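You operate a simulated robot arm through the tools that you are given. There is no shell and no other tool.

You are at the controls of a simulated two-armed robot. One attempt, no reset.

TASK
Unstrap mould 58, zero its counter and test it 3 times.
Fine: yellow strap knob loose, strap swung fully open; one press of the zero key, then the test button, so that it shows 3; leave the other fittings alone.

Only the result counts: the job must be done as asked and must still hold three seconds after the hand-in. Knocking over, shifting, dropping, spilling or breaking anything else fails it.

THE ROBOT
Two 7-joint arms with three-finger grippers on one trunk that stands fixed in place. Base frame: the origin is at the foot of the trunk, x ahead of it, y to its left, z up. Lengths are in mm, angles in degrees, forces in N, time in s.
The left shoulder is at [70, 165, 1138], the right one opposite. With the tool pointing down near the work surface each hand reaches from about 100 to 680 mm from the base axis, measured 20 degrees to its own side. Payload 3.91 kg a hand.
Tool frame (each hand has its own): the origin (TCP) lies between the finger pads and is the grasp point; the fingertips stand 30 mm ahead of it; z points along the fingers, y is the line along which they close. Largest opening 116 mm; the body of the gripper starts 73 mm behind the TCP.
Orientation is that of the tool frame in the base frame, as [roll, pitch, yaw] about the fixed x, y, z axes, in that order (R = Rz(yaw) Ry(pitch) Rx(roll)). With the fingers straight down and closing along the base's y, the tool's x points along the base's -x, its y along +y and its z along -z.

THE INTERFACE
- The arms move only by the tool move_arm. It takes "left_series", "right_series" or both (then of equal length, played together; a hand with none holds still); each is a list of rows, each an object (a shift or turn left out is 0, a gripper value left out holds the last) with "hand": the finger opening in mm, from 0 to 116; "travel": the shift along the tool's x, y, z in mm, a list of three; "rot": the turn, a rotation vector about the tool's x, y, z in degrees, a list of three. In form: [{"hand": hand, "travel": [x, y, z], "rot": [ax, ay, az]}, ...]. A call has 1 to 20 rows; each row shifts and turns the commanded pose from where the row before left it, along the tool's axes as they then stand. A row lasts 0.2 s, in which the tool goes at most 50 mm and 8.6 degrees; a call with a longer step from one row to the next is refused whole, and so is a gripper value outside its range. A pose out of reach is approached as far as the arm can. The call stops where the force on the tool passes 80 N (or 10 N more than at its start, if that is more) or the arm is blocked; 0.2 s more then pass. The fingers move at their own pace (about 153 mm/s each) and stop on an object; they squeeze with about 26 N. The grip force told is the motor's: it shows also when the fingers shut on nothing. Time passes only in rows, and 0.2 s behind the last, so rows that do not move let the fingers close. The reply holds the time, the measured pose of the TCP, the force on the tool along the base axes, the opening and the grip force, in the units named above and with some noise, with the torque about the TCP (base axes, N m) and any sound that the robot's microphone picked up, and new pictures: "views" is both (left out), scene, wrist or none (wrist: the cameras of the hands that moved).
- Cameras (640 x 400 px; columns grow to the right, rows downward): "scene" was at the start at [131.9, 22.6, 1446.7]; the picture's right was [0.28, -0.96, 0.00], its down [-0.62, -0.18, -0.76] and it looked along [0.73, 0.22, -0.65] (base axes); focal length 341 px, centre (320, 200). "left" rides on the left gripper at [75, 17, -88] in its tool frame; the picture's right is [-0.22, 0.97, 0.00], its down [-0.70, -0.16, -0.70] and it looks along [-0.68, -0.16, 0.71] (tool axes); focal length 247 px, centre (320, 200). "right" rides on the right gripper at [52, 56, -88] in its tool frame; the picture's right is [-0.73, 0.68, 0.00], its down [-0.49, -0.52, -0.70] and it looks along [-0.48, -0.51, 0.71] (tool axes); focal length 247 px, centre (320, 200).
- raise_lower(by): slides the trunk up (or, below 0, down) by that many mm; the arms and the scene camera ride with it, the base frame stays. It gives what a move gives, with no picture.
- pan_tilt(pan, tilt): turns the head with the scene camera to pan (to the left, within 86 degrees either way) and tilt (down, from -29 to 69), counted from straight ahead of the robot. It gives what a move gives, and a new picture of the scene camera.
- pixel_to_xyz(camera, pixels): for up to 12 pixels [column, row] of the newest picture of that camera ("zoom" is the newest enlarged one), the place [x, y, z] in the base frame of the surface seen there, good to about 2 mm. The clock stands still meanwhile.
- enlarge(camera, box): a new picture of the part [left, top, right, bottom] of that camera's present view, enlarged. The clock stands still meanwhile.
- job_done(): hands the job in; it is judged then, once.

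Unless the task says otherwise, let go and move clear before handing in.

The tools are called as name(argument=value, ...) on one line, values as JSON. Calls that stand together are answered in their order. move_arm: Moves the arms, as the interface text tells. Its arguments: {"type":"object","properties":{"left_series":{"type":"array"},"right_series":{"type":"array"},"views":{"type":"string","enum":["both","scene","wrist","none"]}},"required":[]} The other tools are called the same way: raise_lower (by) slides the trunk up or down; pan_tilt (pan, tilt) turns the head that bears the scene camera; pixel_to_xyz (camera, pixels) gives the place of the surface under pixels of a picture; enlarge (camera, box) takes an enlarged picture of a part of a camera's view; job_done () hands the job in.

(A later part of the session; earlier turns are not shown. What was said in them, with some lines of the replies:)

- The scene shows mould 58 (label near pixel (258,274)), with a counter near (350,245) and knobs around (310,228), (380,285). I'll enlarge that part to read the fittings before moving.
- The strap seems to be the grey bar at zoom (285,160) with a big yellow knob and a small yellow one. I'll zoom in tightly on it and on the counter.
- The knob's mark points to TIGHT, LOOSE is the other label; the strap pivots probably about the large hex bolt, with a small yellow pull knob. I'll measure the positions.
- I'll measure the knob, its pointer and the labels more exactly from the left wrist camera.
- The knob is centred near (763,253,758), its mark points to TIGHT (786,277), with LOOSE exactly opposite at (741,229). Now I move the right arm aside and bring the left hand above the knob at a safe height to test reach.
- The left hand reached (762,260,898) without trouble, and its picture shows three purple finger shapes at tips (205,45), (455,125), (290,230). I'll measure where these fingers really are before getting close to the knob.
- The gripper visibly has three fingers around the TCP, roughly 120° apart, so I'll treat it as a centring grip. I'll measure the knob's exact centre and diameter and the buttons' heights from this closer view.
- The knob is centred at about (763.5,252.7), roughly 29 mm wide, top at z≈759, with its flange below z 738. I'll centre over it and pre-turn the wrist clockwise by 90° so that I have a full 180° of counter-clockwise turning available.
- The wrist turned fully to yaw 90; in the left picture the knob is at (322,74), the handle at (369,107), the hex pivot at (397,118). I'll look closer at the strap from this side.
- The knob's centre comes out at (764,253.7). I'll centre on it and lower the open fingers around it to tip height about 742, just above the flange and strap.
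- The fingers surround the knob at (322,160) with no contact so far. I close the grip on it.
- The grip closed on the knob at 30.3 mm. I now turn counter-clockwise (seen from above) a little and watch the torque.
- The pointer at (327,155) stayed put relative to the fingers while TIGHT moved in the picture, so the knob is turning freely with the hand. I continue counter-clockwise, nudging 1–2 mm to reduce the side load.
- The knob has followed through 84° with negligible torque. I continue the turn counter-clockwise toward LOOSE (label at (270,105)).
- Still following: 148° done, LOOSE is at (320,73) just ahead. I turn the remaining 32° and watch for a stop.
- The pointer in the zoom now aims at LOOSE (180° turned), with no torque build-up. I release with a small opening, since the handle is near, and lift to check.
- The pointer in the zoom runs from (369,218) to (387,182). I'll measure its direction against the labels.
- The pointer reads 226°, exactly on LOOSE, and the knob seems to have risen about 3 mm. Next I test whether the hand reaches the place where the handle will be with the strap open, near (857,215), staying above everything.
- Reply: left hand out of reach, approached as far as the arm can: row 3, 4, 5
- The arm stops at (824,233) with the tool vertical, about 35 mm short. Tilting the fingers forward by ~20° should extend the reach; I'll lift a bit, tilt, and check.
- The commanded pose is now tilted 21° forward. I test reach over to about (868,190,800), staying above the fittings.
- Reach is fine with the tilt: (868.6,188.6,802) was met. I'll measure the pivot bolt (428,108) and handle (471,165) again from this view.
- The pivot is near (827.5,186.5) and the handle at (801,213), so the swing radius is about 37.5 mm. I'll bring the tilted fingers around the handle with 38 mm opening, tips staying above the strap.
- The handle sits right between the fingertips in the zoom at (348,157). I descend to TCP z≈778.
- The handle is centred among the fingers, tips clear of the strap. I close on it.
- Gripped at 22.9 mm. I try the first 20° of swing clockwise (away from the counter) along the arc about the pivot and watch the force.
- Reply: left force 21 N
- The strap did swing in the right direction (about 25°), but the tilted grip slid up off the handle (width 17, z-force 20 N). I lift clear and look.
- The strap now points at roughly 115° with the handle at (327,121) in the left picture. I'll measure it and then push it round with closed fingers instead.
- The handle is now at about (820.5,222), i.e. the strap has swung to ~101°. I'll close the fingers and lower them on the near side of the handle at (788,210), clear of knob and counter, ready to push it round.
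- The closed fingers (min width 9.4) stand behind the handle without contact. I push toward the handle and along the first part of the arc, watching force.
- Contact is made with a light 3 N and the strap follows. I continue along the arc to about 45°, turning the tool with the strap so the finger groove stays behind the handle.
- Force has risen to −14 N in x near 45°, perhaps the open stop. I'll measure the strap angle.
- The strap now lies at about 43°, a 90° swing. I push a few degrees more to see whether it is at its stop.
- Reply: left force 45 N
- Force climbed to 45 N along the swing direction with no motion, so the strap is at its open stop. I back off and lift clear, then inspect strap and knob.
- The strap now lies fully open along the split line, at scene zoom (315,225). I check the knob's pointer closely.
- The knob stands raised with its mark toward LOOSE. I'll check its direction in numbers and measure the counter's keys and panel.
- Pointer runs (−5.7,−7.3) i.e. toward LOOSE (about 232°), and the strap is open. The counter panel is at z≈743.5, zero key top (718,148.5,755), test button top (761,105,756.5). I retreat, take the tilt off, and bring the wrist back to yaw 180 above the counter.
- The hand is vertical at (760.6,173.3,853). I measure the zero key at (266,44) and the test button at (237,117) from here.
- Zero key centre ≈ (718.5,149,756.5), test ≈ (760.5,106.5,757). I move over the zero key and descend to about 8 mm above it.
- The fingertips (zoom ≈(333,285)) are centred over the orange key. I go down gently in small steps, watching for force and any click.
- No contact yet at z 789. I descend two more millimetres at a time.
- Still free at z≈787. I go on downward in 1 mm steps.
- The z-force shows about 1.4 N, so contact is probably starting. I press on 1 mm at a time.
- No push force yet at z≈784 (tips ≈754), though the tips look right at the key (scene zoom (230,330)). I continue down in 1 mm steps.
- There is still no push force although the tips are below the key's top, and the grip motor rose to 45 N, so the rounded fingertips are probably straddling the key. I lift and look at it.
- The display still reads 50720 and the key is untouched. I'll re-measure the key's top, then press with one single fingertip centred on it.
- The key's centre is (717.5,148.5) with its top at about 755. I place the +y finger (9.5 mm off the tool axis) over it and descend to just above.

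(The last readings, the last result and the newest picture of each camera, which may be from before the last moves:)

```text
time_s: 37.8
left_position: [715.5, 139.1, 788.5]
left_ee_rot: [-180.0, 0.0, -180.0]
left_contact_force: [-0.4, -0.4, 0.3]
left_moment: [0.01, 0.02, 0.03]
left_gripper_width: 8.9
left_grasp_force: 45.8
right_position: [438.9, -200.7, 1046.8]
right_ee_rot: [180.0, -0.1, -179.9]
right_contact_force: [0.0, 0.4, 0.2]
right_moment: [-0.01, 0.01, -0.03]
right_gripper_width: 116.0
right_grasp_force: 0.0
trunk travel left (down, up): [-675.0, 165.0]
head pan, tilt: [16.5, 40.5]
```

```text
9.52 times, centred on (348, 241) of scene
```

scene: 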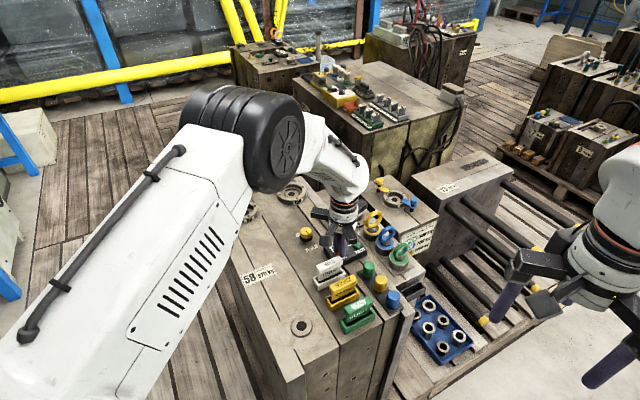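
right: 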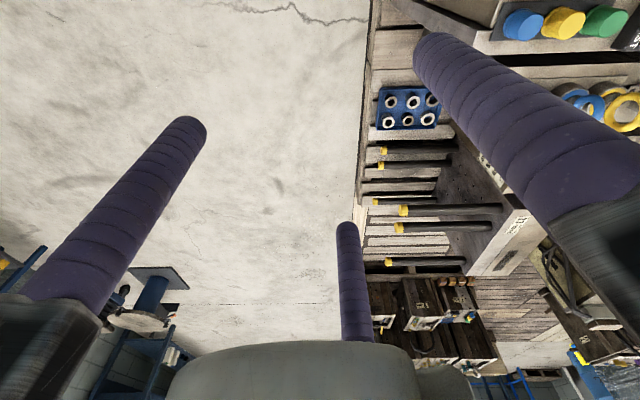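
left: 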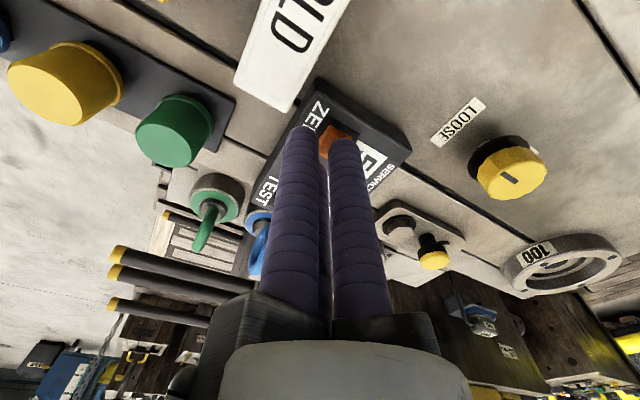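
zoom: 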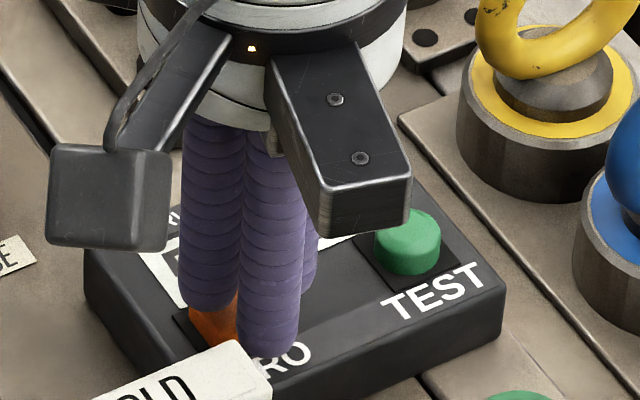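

The finger's visual centre is about 13 mm off axis, so it sits a few mm too far +y of the key (zoom (402,285) vs key (372,281)). I shift 3.5 mm in −y and then press slowly.

move_arm(left_series=[{"hand": 0, "travel": [-1.5, -3.5, 0]}, {"travel": [0, 0, 2]}, {"travel": [0, 0, 0]}], views="wrist")

enlarge(camera="left", box=[240, 60, 400, 180])

```text
time_s: 38.6
left_position: [717.5, 137.1, 787.2]
left_ee_rot: [-179.9, 0.0, 180.0]
left_contact_force: [-0.3, -0.2, 0.4]
left_moment: [0.0, 0.04, 0.01]
left_gripper_width: 9.3
left_grasp_force: 44.7
right_position: [438.9, -200.4, 1045.1]
right_ee_rot: [179.9, 0.0, -180.0]
right_contact_force: [0.5, 0.3, -0.7]
right_moment: [-0.01, 0.0, 0.0]
right_gripper_width: 116.1
right_grasp_force: 0.0
trunk travel left (down, up): [-675.0, 165.0]
head pan, tilt: [16.5, 40.5]
```

left: 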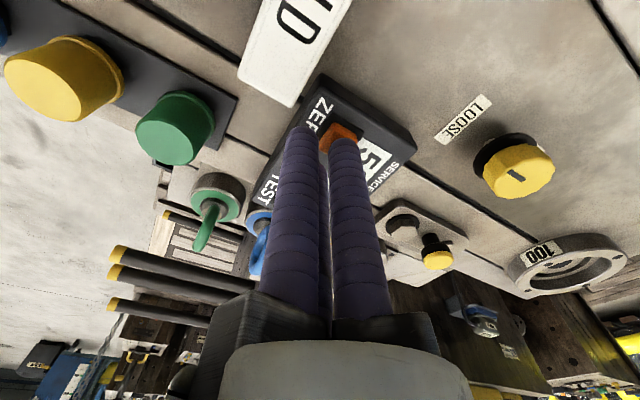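

```text
3.33 times, centred on (320, 120) of left
```

zoom: 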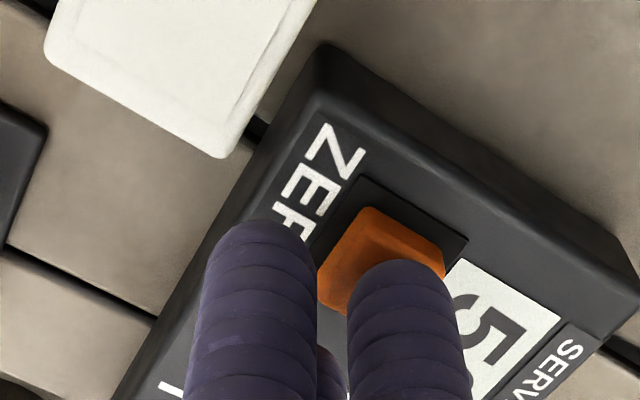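

The finger is now nearly centred on the key. I nudge 1.5 mm more and press in 1 mm steps.

move_arm(left_series=[{"hand": 0, "travel": [0, -1.5, 1]}, {"travel": [0, 0, 1]}, {"travel": [0, 0, 1]}, {"travel": [0, 0, 0]}], views="none")

```text
time_s: 39.6
left_position: [718.4, 136.8, 783.3]
left_ee_rot: [180.0, 0.0, 180.0]
left_contact_force: [0.2, 0.8, 0.1]
left_moment: [0.01, -0.01, -0.01]
left_gripper_width: 9.0
left_grasp_force: 44.6
right_position: [438.4, -201.1, 1044.7]
right_ee_rot: [-179.9, 0.0, -180.0]
right_contact_force: [-0.4, -1.1, -0.5]
right_moment: [0.05, -0.02, 0.0]
right_gripper_width: 116.1
right_grasp_force: 0.0
trunk travel left (down, up): [-675.0, 165.0]
head pan, tilt: [16.5, 40.5]
```

No force yet at z≈783.5. I go on 1 mm at a time.

move_arm(left_series=[{"hand": 0, "travel": [0, 0, 1]}, {"travel": [0, 0, 0]}], views="wrist")

enlarge(camera="left", box=[240, 60, 400, 180])

enlarge(camera="scene", box=[320, 220, 376, 262])

```text
time_s: 40.2
left_position: [717.6, 135.2, 782.7]
left_ee_rot: [-180.0, 0.0, 180.0]
left_contact_force: [1.3, -0.1, 0.0]
left_moment: [-0.01, -0.01, 0.01]
left_gripper_width: 9.1
left_grasp_force: 44.3
right_position: [439.5, -200.7, 1046.0]
right_ee_rot: [179.9, 0.0, 180.0]
right_contact_force: [0.3, -0.1, 0.0]
right_moment: [-0.02, -0.04, 0.04]
right_gripper_width: 116.1
right_grasp_force: 0.0
trunk travel left (down, up): [-675.0, 165.0]
head pan, tilt: [16.5, 40.5]
```

left: 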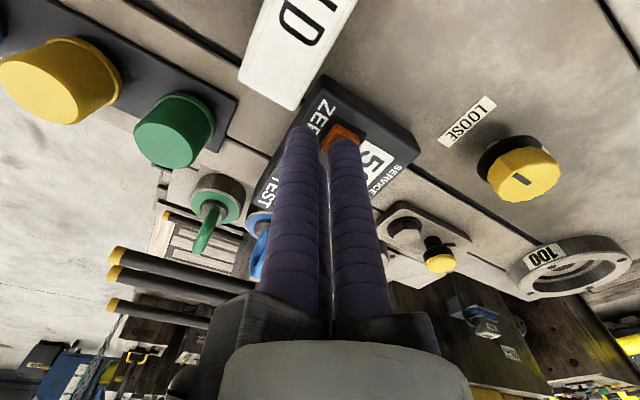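

```text
3.33 times, centred on (320, 120) of left
```

zoom: 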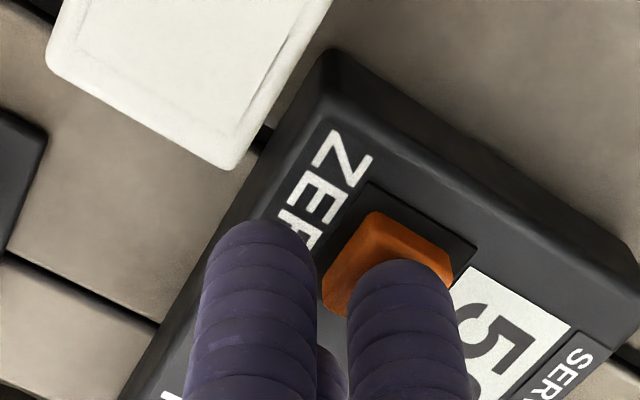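

```text
9.52 times, centred on (348, 241) of scene
```

zoom: 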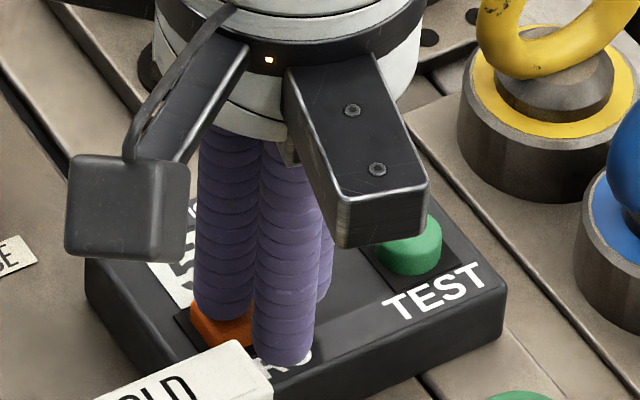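

The tip appears to just reach the key. I continue pressing 1 mm at a time.

move_arm(left_series=[{"hand": 0, "travel": [0, 0, 1]}, {"travel": [0, 0, 0]}], views="none")

```text
time_s: 40.8
left_position: [718.4, 135.4, 782.4]
left_ee_rot: [-180.0, -0.1, 180.0]
left_contact_force: [-0.6, -0.2, 0.4]
left_moment: [0.0, 0.02, 0.03]
left_gripper_width: 9.0
left_grasp_force: 44.7
right_position: [438.8, -201.4, 1045.6]
right_ee_rot: [-179.9, 0.0, -180.0]
right_contact_force: [0.3, 0.1, -0.5]
right_moment: [0.01, -0.02, 0.0]
right_gripper_width: 116.1
right_grasp_force: 0.0
trunk travel left (down, up): [-675.0, 165.0]
head pan, tilt: [16.5, 40.5]
```

Still essentially no force. Another millimetre.

move_arm(left_series=[{"hand": 0, "travel": [0, 0, 1]}, {"travel": [0, 0, 0]}], views="none")

```text
time_s: 41.4
left_position: [717.3, 134.9, 780.1]
left_ee_rot: [180.0, -0.1, -180.0]
left_contact_force: [0.4, 0.5, 1.9]
left_moment: [-0.02, -0.03, -0.02]
left_gripper_width: 8.8
left_grasp_force: 45.0
right_position: [439.6, -200.8, 1046.2]
right_ee_rot: [-179.9, -0.1, 180.0]
right_contact_force: [0.1, 0.3, -0.4]
right_moment: [-0.02, 0.0, 0.0]
right_gripper_width: 116.2
right_grasp_force: 0.0
trunk travel left (down, up): [-675.0, 165.0]
head pan, tilt: [16.5, 40.5]
heard: click
```

A click was heard with about 2 N, so the zero key has been pressed. I lift straight up and read the display.

move_arm(left_series=[{"hand": 0, "travel": [0, 0, -8]}, {"travel": [0, 0, -20]}, {"travel": [0, 0, -25]}, {"travel": [0, 0, 0]}], views="both")

enlarge(camera="scene", box=[320, 220, 376, 262])

enlarge(camera="left", box=[220, 60, 420, 210])

```text
time_s: 42.4
left_position: [719.5, 135.5, 834.7]
left_ee_rot: [-180.0, 0.0, -180.0]
left_contact_force: [0.2, -0.3, -0.6]
left_moment: [0.03, 0.01, 0.0]
left_gripper_width: 8.6
left_grasp_force: 45.1
right_position: [438.8, -201.8, 1046.1]
right_ee_rot: [-179.9, 0.0, 180.0]
right_contact_force: [0.1, -0.2, 0.9]
right_moment: [-0.01, 0.02, 0.0]
right_gripper_width: 115.6
right_grasp_force: 0.1
trunk travel left (down, up): [-675.0, 165.0]
head pan, tilt: [16.5, 40.5]
```

scene: 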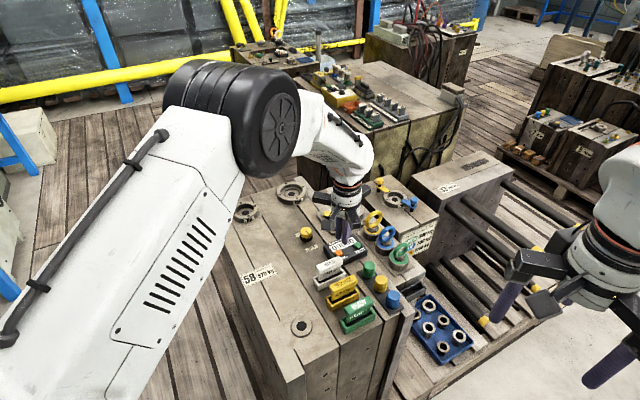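
left: 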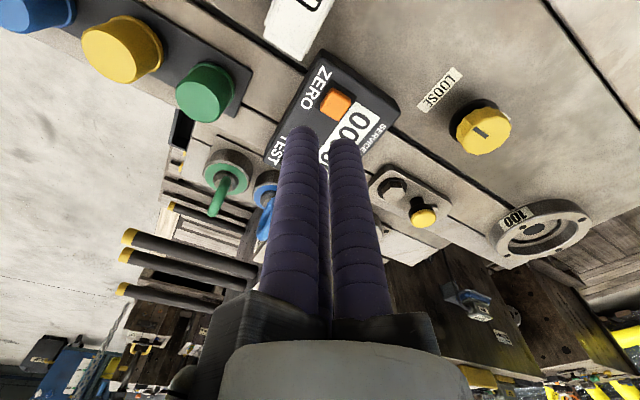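

```text
9.52 times, centred on (348, 241) of scene
```

zoom: 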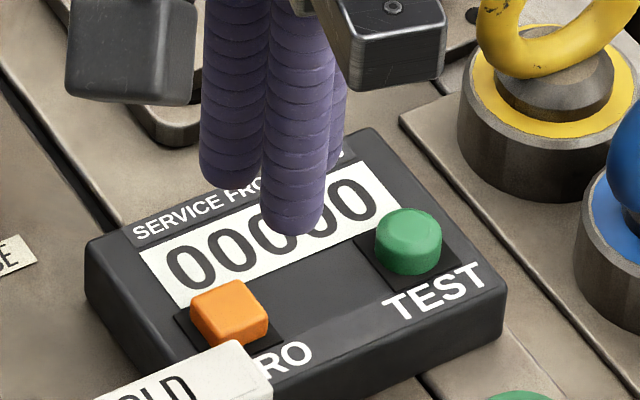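

```text
2.67 times, centred on (320, 135) of left
```

zoom: 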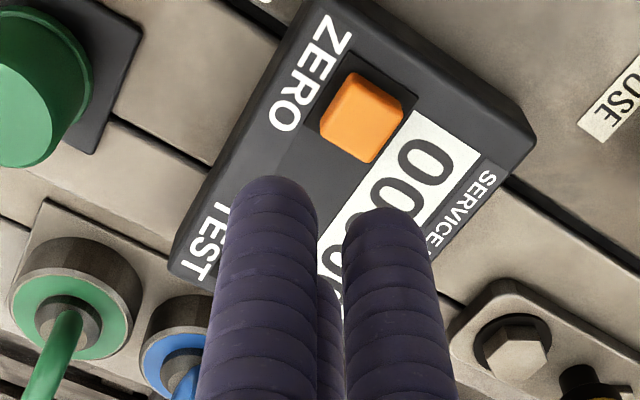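

The counter now reads 00000 (scene zoom (270,230)) and the key is back up. I move the same finger over the green TEST button at (760.5,105.5) and descend to just above.

move_arm(left_series=[{"hand": 0, "travel": [-20.5, -21.5, 0]}, {"travel": [-20.5, -21.5, 0]}, {"travel": [0, 0, 22]}, {"travel": [0, 0, 20]}, {"travel": [0, 0, 0]}], views="both")

enlarge(camera="left", box=[240, 60, 400, 180])

enlarge(camera="scene", box=[320, 220, 376, 262])

```text
time_s: 43.6
left_position: [757.8, 92.1, 791.9]
left_ee_rot: [180.0, 0.0, -180.0]
left_contact_force: [-0.1, 0.1, -0.3]
left_moment: [0.03, -0.01, -0.04]
left_gripper_width: 8.8
left_grasp_force: 45.5
right_position: [438.8, -200.1, 1046.4]
right_ee_rot: [-180.0, 0.0, -180.0]
right_contact_force: [0.0, -0.2, 0.3]
right_moment: [0.0, -0.01, 0.01]
right_gripper_width: 116.1
right_grasp_force: 0.1
trunk travel left (down, up): [-675.0, 165.0]
head pan, tilt: [16.5, 40.5]
```

scene: 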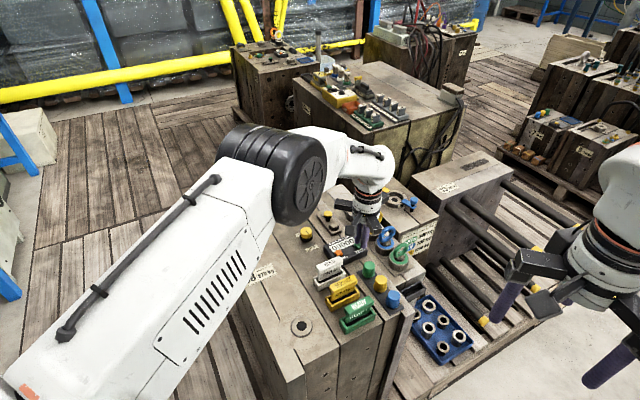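
left: 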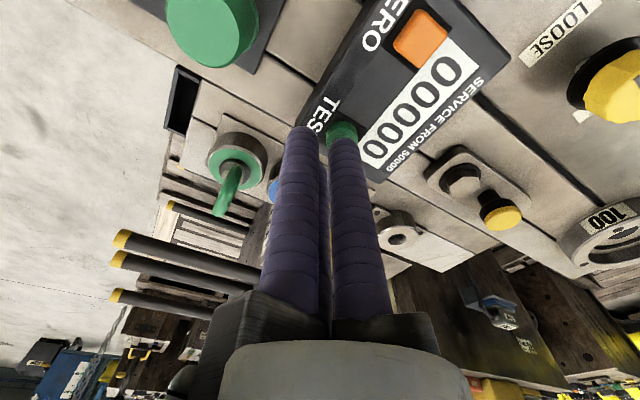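

```text
3.33 times, centred on (320, 120) of left
```

zoom: 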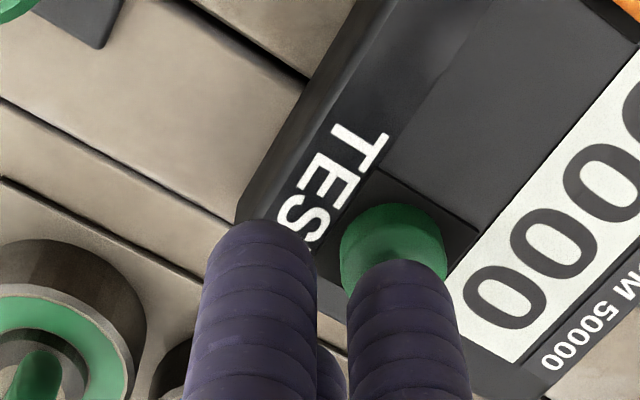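

```text
9.52 times, centred on (348, 241) of scene
```

zoom: 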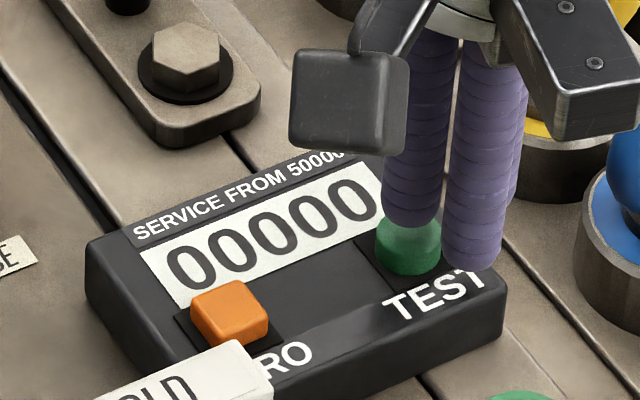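

The finger sits right over the green button (left zoom (397,285)), with the display readable at 00000. I descend in small steps until a click.

move_arm(left_series=[{"hand": 0, "travel": [0, 0, 2]}, {"travel": [0, 0, 2]}, {"travel": [0, 0, 1]}, {"travel": [0, 0, 0]}], views="none")

```text
time_s: 44.6
left_position: [758.0, 92.2, 787.5]
left_ee_rot: [-180.0, 0.1, -180.0]
left_contact_force: [0.8, 0.0, -0.7]
left_moment: [-0.02, 0.03, 0.0]
left_gripper_width: 9.0
left_grasp_force: 44.8
right_position: [440.0, -201.0, 1047.1]
right_ee_rot: [179.9, 0.0, -179.9]
right_contact_force: [0.1, 1.3, 1.1]
right_moment: [0.01, 0.01, -0.01]
right_gripper_width: 116.0
right_grasp_force: 0.0
trunk travel left (down, up): [-675.0, 165.0]
head pan, tilt: [16.5, 40.5]
```

No contact yet at 787.5; x reads 758, so I nudge 1.5 mm toward +x and go on down.

move_arm(left_series=[{"hand": 0, "travel": [-1.5, 0, 1]}, {"travel": [0, 0, 1]}, {"travel": [0, 0, 1]}, {"travel": [0, 0, 0]}], views="none")

```text
time_s: 45.6
left_position: [761.0, 92.5, 784.9]
left_ee_rot: [-180.0, 0.1, -180.0]
left_contact_force: [-1.0, -0.5, 0.6]
left_moment: [0.01, 0.0, 0.03]
left_gripper_width: 9.1
left_grasp_force: 44.5
right_position: [439.1, -201.5, 1045.9]
right_ee_rot: [180.0, 0.0, 179.9]
right_contact_force: [-0.6, -0.5, 0.0]
right_moment: [0.04, -0.02, -0.02]
right_gripper_width: 116.1
right_grasp_force: 0.1
trunk travel left (down, up): [-675.0, 165.0]
head pan, tilt: [16.5, 40.5]
```

At z≈785 and still nothing. I continue a millimetre at a time.

move_arm(left_series=[{"hand": 0, "travel": [0, 0, 1]}, {"travel": [0, 0, 0]}], views="none")

```text
time_s: 46.2
left_position: [760.9, 92.5, 785.1]
left_ee_rot: [-180.0, 0.0, 179.9]
left_contact_force: [0.4, 0.7, 0.6]
left_moment: [-0.02, -0.01, -0.04]
left_gripper_width: 9.1
left_grasp_force: 44.9
right_position: [438.3, -200.1, 1044.9]
right_ee_rot: [180.0, 0.0, -180.0]
right_contact_force: [0.1, 0.3, 0.0]
right_moment: [0.01, -0.02, 0.02]
right_gripper_width: 115.9
right_grasp_force: 0.0
trunk travel left (down, up): [-675.0, 165.0]
head pan, tilt: [16.5, 40.5]
```

Still no click. Another millimetre.

move_arm(left_series=[{"hand": 0, "travel": [0, 0, 1]}, {"travel": [0, 0, 0]}], views="none")

```text
time_s: 46.8
left_position: [760.5, 93.0, 782.7]
left_ee_rot: [180.0, 0.0, 180.0]
left_contact_force: [-0.4, 0.5, 1.5]
left_moment: [0.0, 0.02, 0.03]
left_gripper_width: 9.2
left_grasp_force: 44.8
right_position: [439.6, -201.0, 1045.2]
right_ee_rot: [-180.0, 0.0, 179.9]
right_contact_force: [0.1, -1.0, -0.2]
right_moment: [0.02, 0.02, 0.02]
right_gripper_width: 115.9
right_grasp_force: 0.0
trunk travel left (down, up): [-675.0, 165.0]
head pan, tilt: [16.5, 40.5]
```

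About 1.5 N now, the button is being pushed. One more millimetre.

move_arm(left_series=[{"hand": 0, "travel": [0, 0, 1]}, {"travel": [0, 0, 0]}], views="none")

```text
time_s: 47.4
left_position: [761.6, 93.1, 781.5]
left_ee_rot: [-180.0, 0.0, -179.9]
left_contact_force: [0.0, -0.4, 1.4]
left_moment: [-0.02, 0.03, -0.03]
left_gripper_width: 9.0
left_grasp_force: 44.8
right_position: [439.0, -200.8, 1045.9]
right_ee_rot: [-179.9, 0.1, 180.0]
right_contact_force: [-0.2, -0.2, 0.0]
right_moment: [-0.02, -0.02, -0.02]
right_gripper_width: 115.7
right_grasp_force: 0.0
trunk travel left (down, up): [-675.0, 165.0]
head pan, tilt: [16.5, 40.5]
heard: click
```

A click was heard. I check the display before releasing.

enlarge(camera="scene", box=[320, 220, 376, 262])

```text
9.52 times, centred on (348, 241) of scene
```

zoom: 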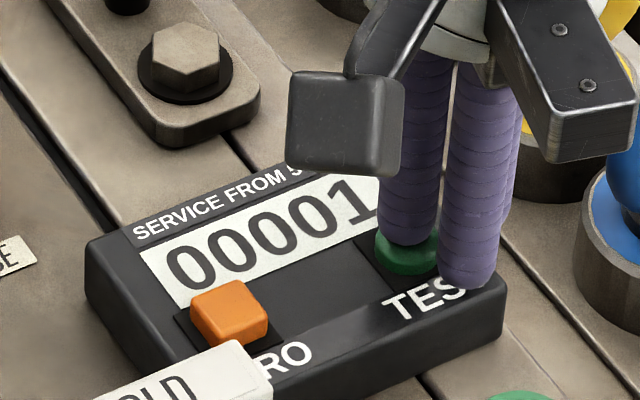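

The display shows 00001. I lift 10 mm to release the button and verify.

move_arm(left_series=[{"hand": 0, "travel": [0, 0, -5]}, {"travel": [0, 0, -5]}, {"travel": [0, 0, 0]}, {"travel": [0, 0, 0]}], views="none")

enlarge(camera="scene", box=[320, 220, 376, 262])

```text
time_s: 48.4
left_position: [760.4, 92.1, 790.4]
left_ee_rot: [-180.0, 0.0, -180.0]
left_contact_force: [1.1, -0.2, 1.2]
left_moment: [0.0, -0.01, -0.01]
left_gripper_width: 8.7
left_grasp_force: 45.8
right_position: [439.7, -200.7, 1045.5]
right_ee_rot: [-180.0, -0.1, -180.0]
right_contact_force: [-0.1, 0.5, 0.3]
right_moment: [0.03, 0.02, -0.02]
right_gripper_width: 115.9
right_grasp_force: 0.0
trunk travel left (down, up): [-675.0, 165.0]
head pan, tilt: [16.5, 40.5]
```

```text
9.52 times, centred on (348, 241) of scene
```

zoom: 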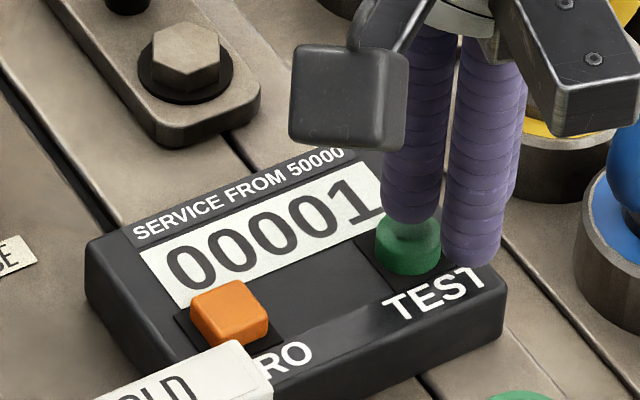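

The button is back up and the display holds 00001. I press the second time to just short of the click depth, then to it.

move_arm(left_series=[{"hand": 0, "travel": [0, 0, 4]}, {"travel": [0, 0, 4]}, {"travel": [0, 0, 1]}, {"travel": [0, 0, 1]}, {"travel": [0, 0, 0]}], views="none")

enlarge(camera="scene", box=[320, 220, 376, 262])

```text
time_s: 49.6
left_position: [760.1, 92.0, 781.6]
left_ee_rot: [-179.9, -0.1, -179.9]
left_contact_force: [-0.3, -0.1, 1.4]
left_moment: [0.01, 0.04, -0.03]
left_gripper_width: 9.0
left_grasp_force: 45.0
right_position: [437.3, -200.8, 1044.8]
right_ee_rot: [180.0, 0.1, 179.9]
right_contact_force: [-0.9, -0.3, 0.3]
right_moment: [0.04, -0.03, -0.03]
right_gripper_width: 116.1
right_grasp_force: 0.1
trunk travel left (down, up): [-675.0, 165.0]
head pan, tilt: [16.5, 40.5]
heard: click
```

```text
9.52 times, centred on (348, 241) of scene
```

zoom: 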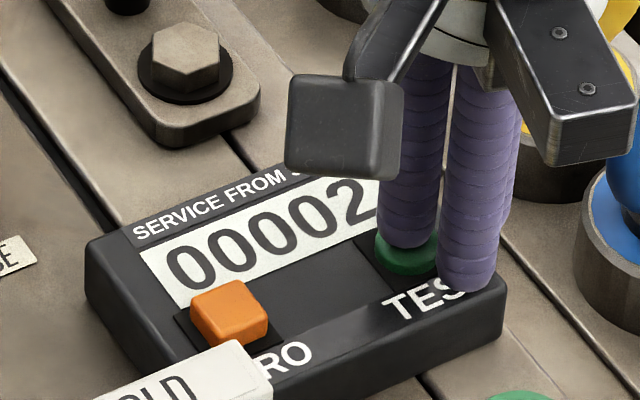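

The click came and the display shows 00002. I release by 10 mm and then press the third time.

move_arm(left_series=[{"hand": 0, "travel": [0, 0, -5]}, {"travel": [0, 0, -5]}, {"travel": [0, 0, 0]}, {"travel": [0, 0, 0]}], views="none")

enlarge(camera="scene", box=[320, 220, 376, 262])

```text
time_s: 50.6
left_position: [759.8, 92.7, 790.6]
left_ee_rot: [180.0, 0.0, -180.0]
left_contact_force: [-0.1, 0.6, -0.1]
left_moment: [0.0, 0.0, -0.01]
left_gripper_width: 9.4
left_grasp_force: 44.9
right_position: [439.0, -200.5, 1045.6]
right_ee_rot: [-180.0, 0.0, -180.0]
right_contact_force: [0.0, 0.1, 0.4]
right_moment: [0.0, -0.01, -0.03]
right_gripper_width: 116.1
right_grasp_force: 0.1
trunk travel left (down, up): [-675.0, 165.0]
head pan, tilt: [16.5, 40.5]
```

```text
9.52 times, centred on (348, 241) of scene
```

zoom: 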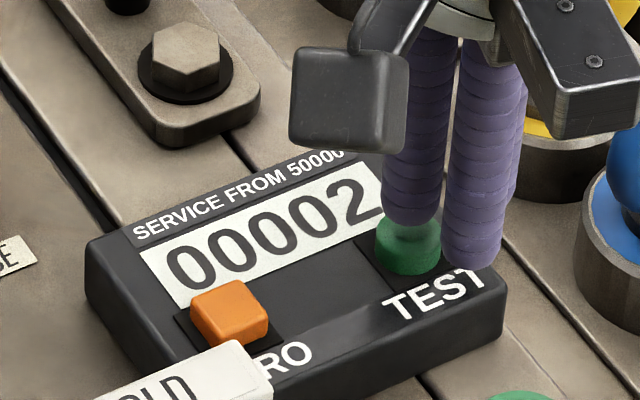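

The display holds 00002 with the button up. Third press now.

move_arm(left_series=[{"hand": 0, "travel": [0, 0, 4]}, {"travel": [0, 0, 4]}, {"travel": [0, 0, 1]}, {"travel": [0, 0, 1]}, {"travel": [0, 0, 0]}], views="none")

enlarge(camera="scene", box=[320, 220, 376, 262])

```text
time_s: 51.8
left_position: [759.6, 91.9, 781.0]
left_ee_rot: [180.0, 0.1, 180.0]
left_contact_force: [0.2, 0.6, 2.5]
left_moment: [0.06, -0.03, 0.0]
left_gripper_width: 9.0
left_grasp_force: 44.9
right_position: [438.7, -200.5, 1045.1]
right_ee_rot: [180.0, 0.0, -180.0]
right_contact_force: [-0.3, 0.1, 0.6]
right_moment: [0.0, -0.01, -0.01]
right_gripper_width: 116.0
right_grasp_force: 0.0
trunk travel left (down, up): [-675.0, 165.0]
head pan, tilt: [16.5, 40.5]
heard: click
```

```text
9.52 times, centred on (348, 241) of scene
```

zoom: 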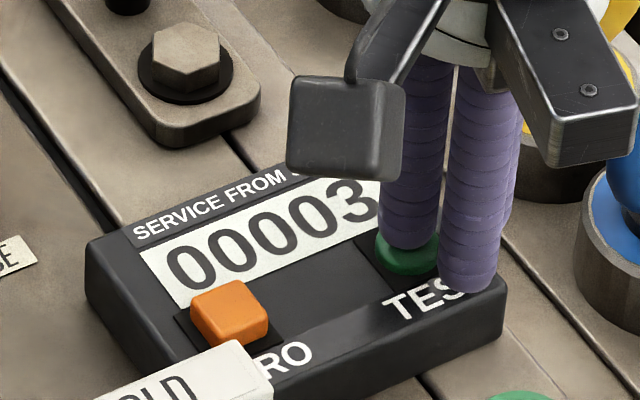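

The display shows 00003. I lift straight up and move well clear, then check strap, knob and the other fittings.

move_arm(left_series=[{"hand": 0, "travel": [0, 0, -10]}, {"travel": [0, 0, -30]}, {"travel": [0, 0, -40]}, {"travel": [0, 0, -40]}, {"travel": [0, 0, -40]}, {"travel": [30, 30, -20]}, {"travel": [30, 30, -20]}, {"travel": [30, 30, 0]}, {"travel": [30, 30, 0]}, {"travel": [30, 30, 0]}, {"travel": [20, 40, 0]}, {"travel": [0, 40, 0]}, {"travel": [0, 0, 0]}], views="both")

enlarge(camera="scene", box=[220, 160, 460, 340])

enlarge(camera="scene", box=[290, 195, 370, 255])

```text
time_s: 54.6
left_position: [589.4, 321.3, 982.5]
left_ee_rot: [179.8, 0.0, -179.9]
left_contact_force: [-0.3, -0.1, 0.7]
left_moment: [0.04, 0.06, -0.02]
left_gripper_width: 9.1
left_grasp_force: 44.4
right_position: [437.7, -201.9, 1045.9]
right_ee_rot: [180.0, 0.0, 180.0]
right_contact_force: [-0.2, -0.1, -0.1]
right_moment: [0.01, -0.01, -0.02]
right_gripper_width: 116.0
right_grasp_force: 0.0
trunk travel left (down, up): [-675.0, 165.0]
head pan, tilt: [16.5, 40.5]
```

scene: 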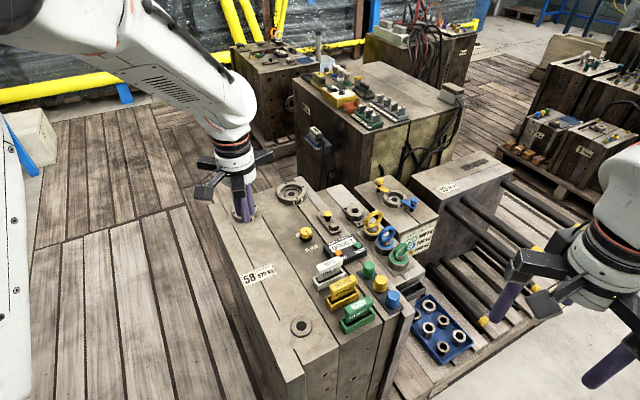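
left: 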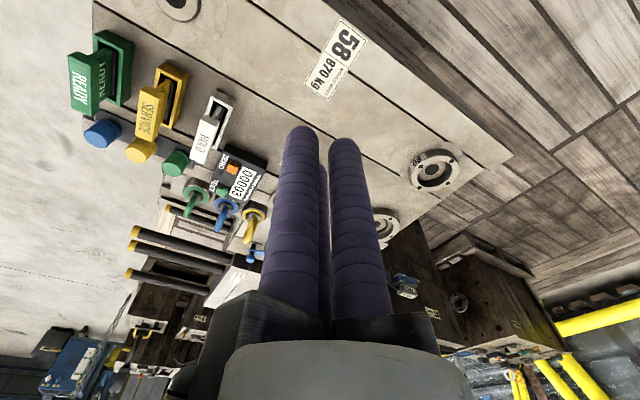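

```text
2.22 times, centred on (340, 250) of scene
```

zoom: 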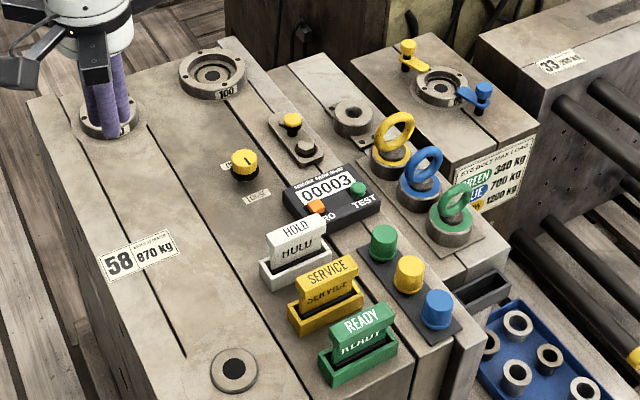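

```text
6.67 times, centred on (330, 225) of scene
```

zoom: 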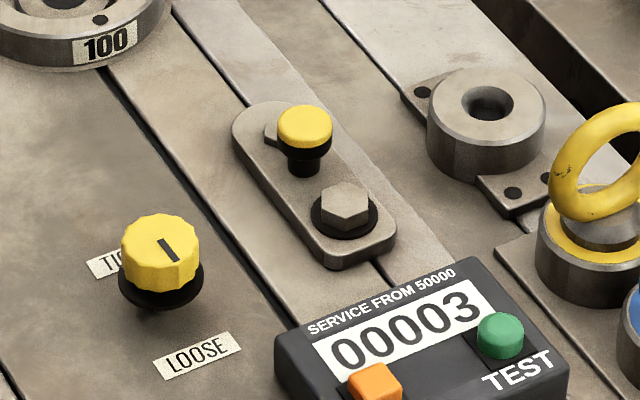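

The display holds 00003, the knob points to LOOSE, the strap lies open and all other fittings look unmoved. I make a last measurement of the strap angle and knob pointer.

pixel_to_xyz(camera="zoom", pixels=[[305, 122], [345, 200], [290, 125], [320, 125], [162, 240], [175, 262], [235, 130], [330, 265], [390, 225], [285, 105]])

enlarge(camera="scene", box=[310, 200, 350, 230])

```text
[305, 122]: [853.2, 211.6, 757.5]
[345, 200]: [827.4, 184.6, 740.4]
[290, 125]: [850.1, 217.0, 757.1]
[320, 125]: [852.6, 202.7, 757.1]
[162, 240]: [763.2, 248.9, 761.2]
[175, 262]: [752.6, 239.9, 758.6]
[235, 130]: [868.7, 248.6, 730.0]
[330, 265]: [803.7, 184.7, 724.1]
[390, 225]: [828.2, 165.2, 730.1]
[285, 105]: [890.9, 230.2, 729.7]
```

```text
13.33 times, centred on (330, 215) of scene
```

zoom: 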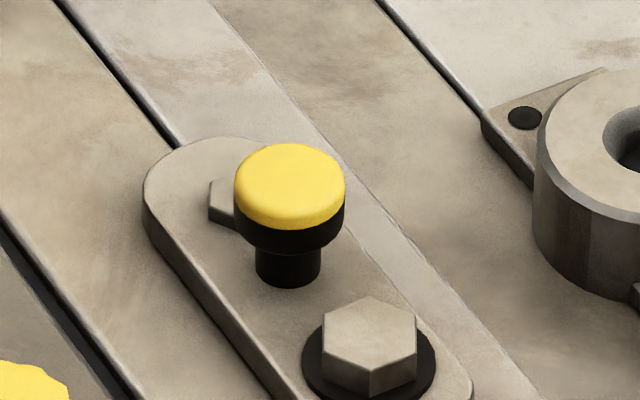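

The strap sits at 44.5° against its original 134.5°, a full 90° swing to the stop. The knob mark points to LOOSE, the counter shows 00003 and the hands are clear. I hand the job in.

job_done()

```text
The job is handed in.
```

Mould 58 is unstrapped, its counter has been zeroed and it has been tested three times. I handed the job in with both hands clear. I have not seen a verdict, only that the hand-in was accepted.

- **Knob:** the yellow strap knob was turned 180° counter-clockwise. Its mark now points to LOOSE.
- **Strap:** it is swung 90°, from about 134.5° to 44.5°. I pushed on to 45 N there without further movement, so I took that as its open stop. The first grip on the handle slipped off partway, and I finished the swing by pushing with closed fingers.
- **Counter:** one press of the zero key took it from 50720 to 00000. My first attempt at that key straddled it without pressing, and the display still read 50720 afterwards. Three presses of the test button then brought it to 00003, with one click and one count each.
- **Other fittings:** they looked unmoved in the last pictures.
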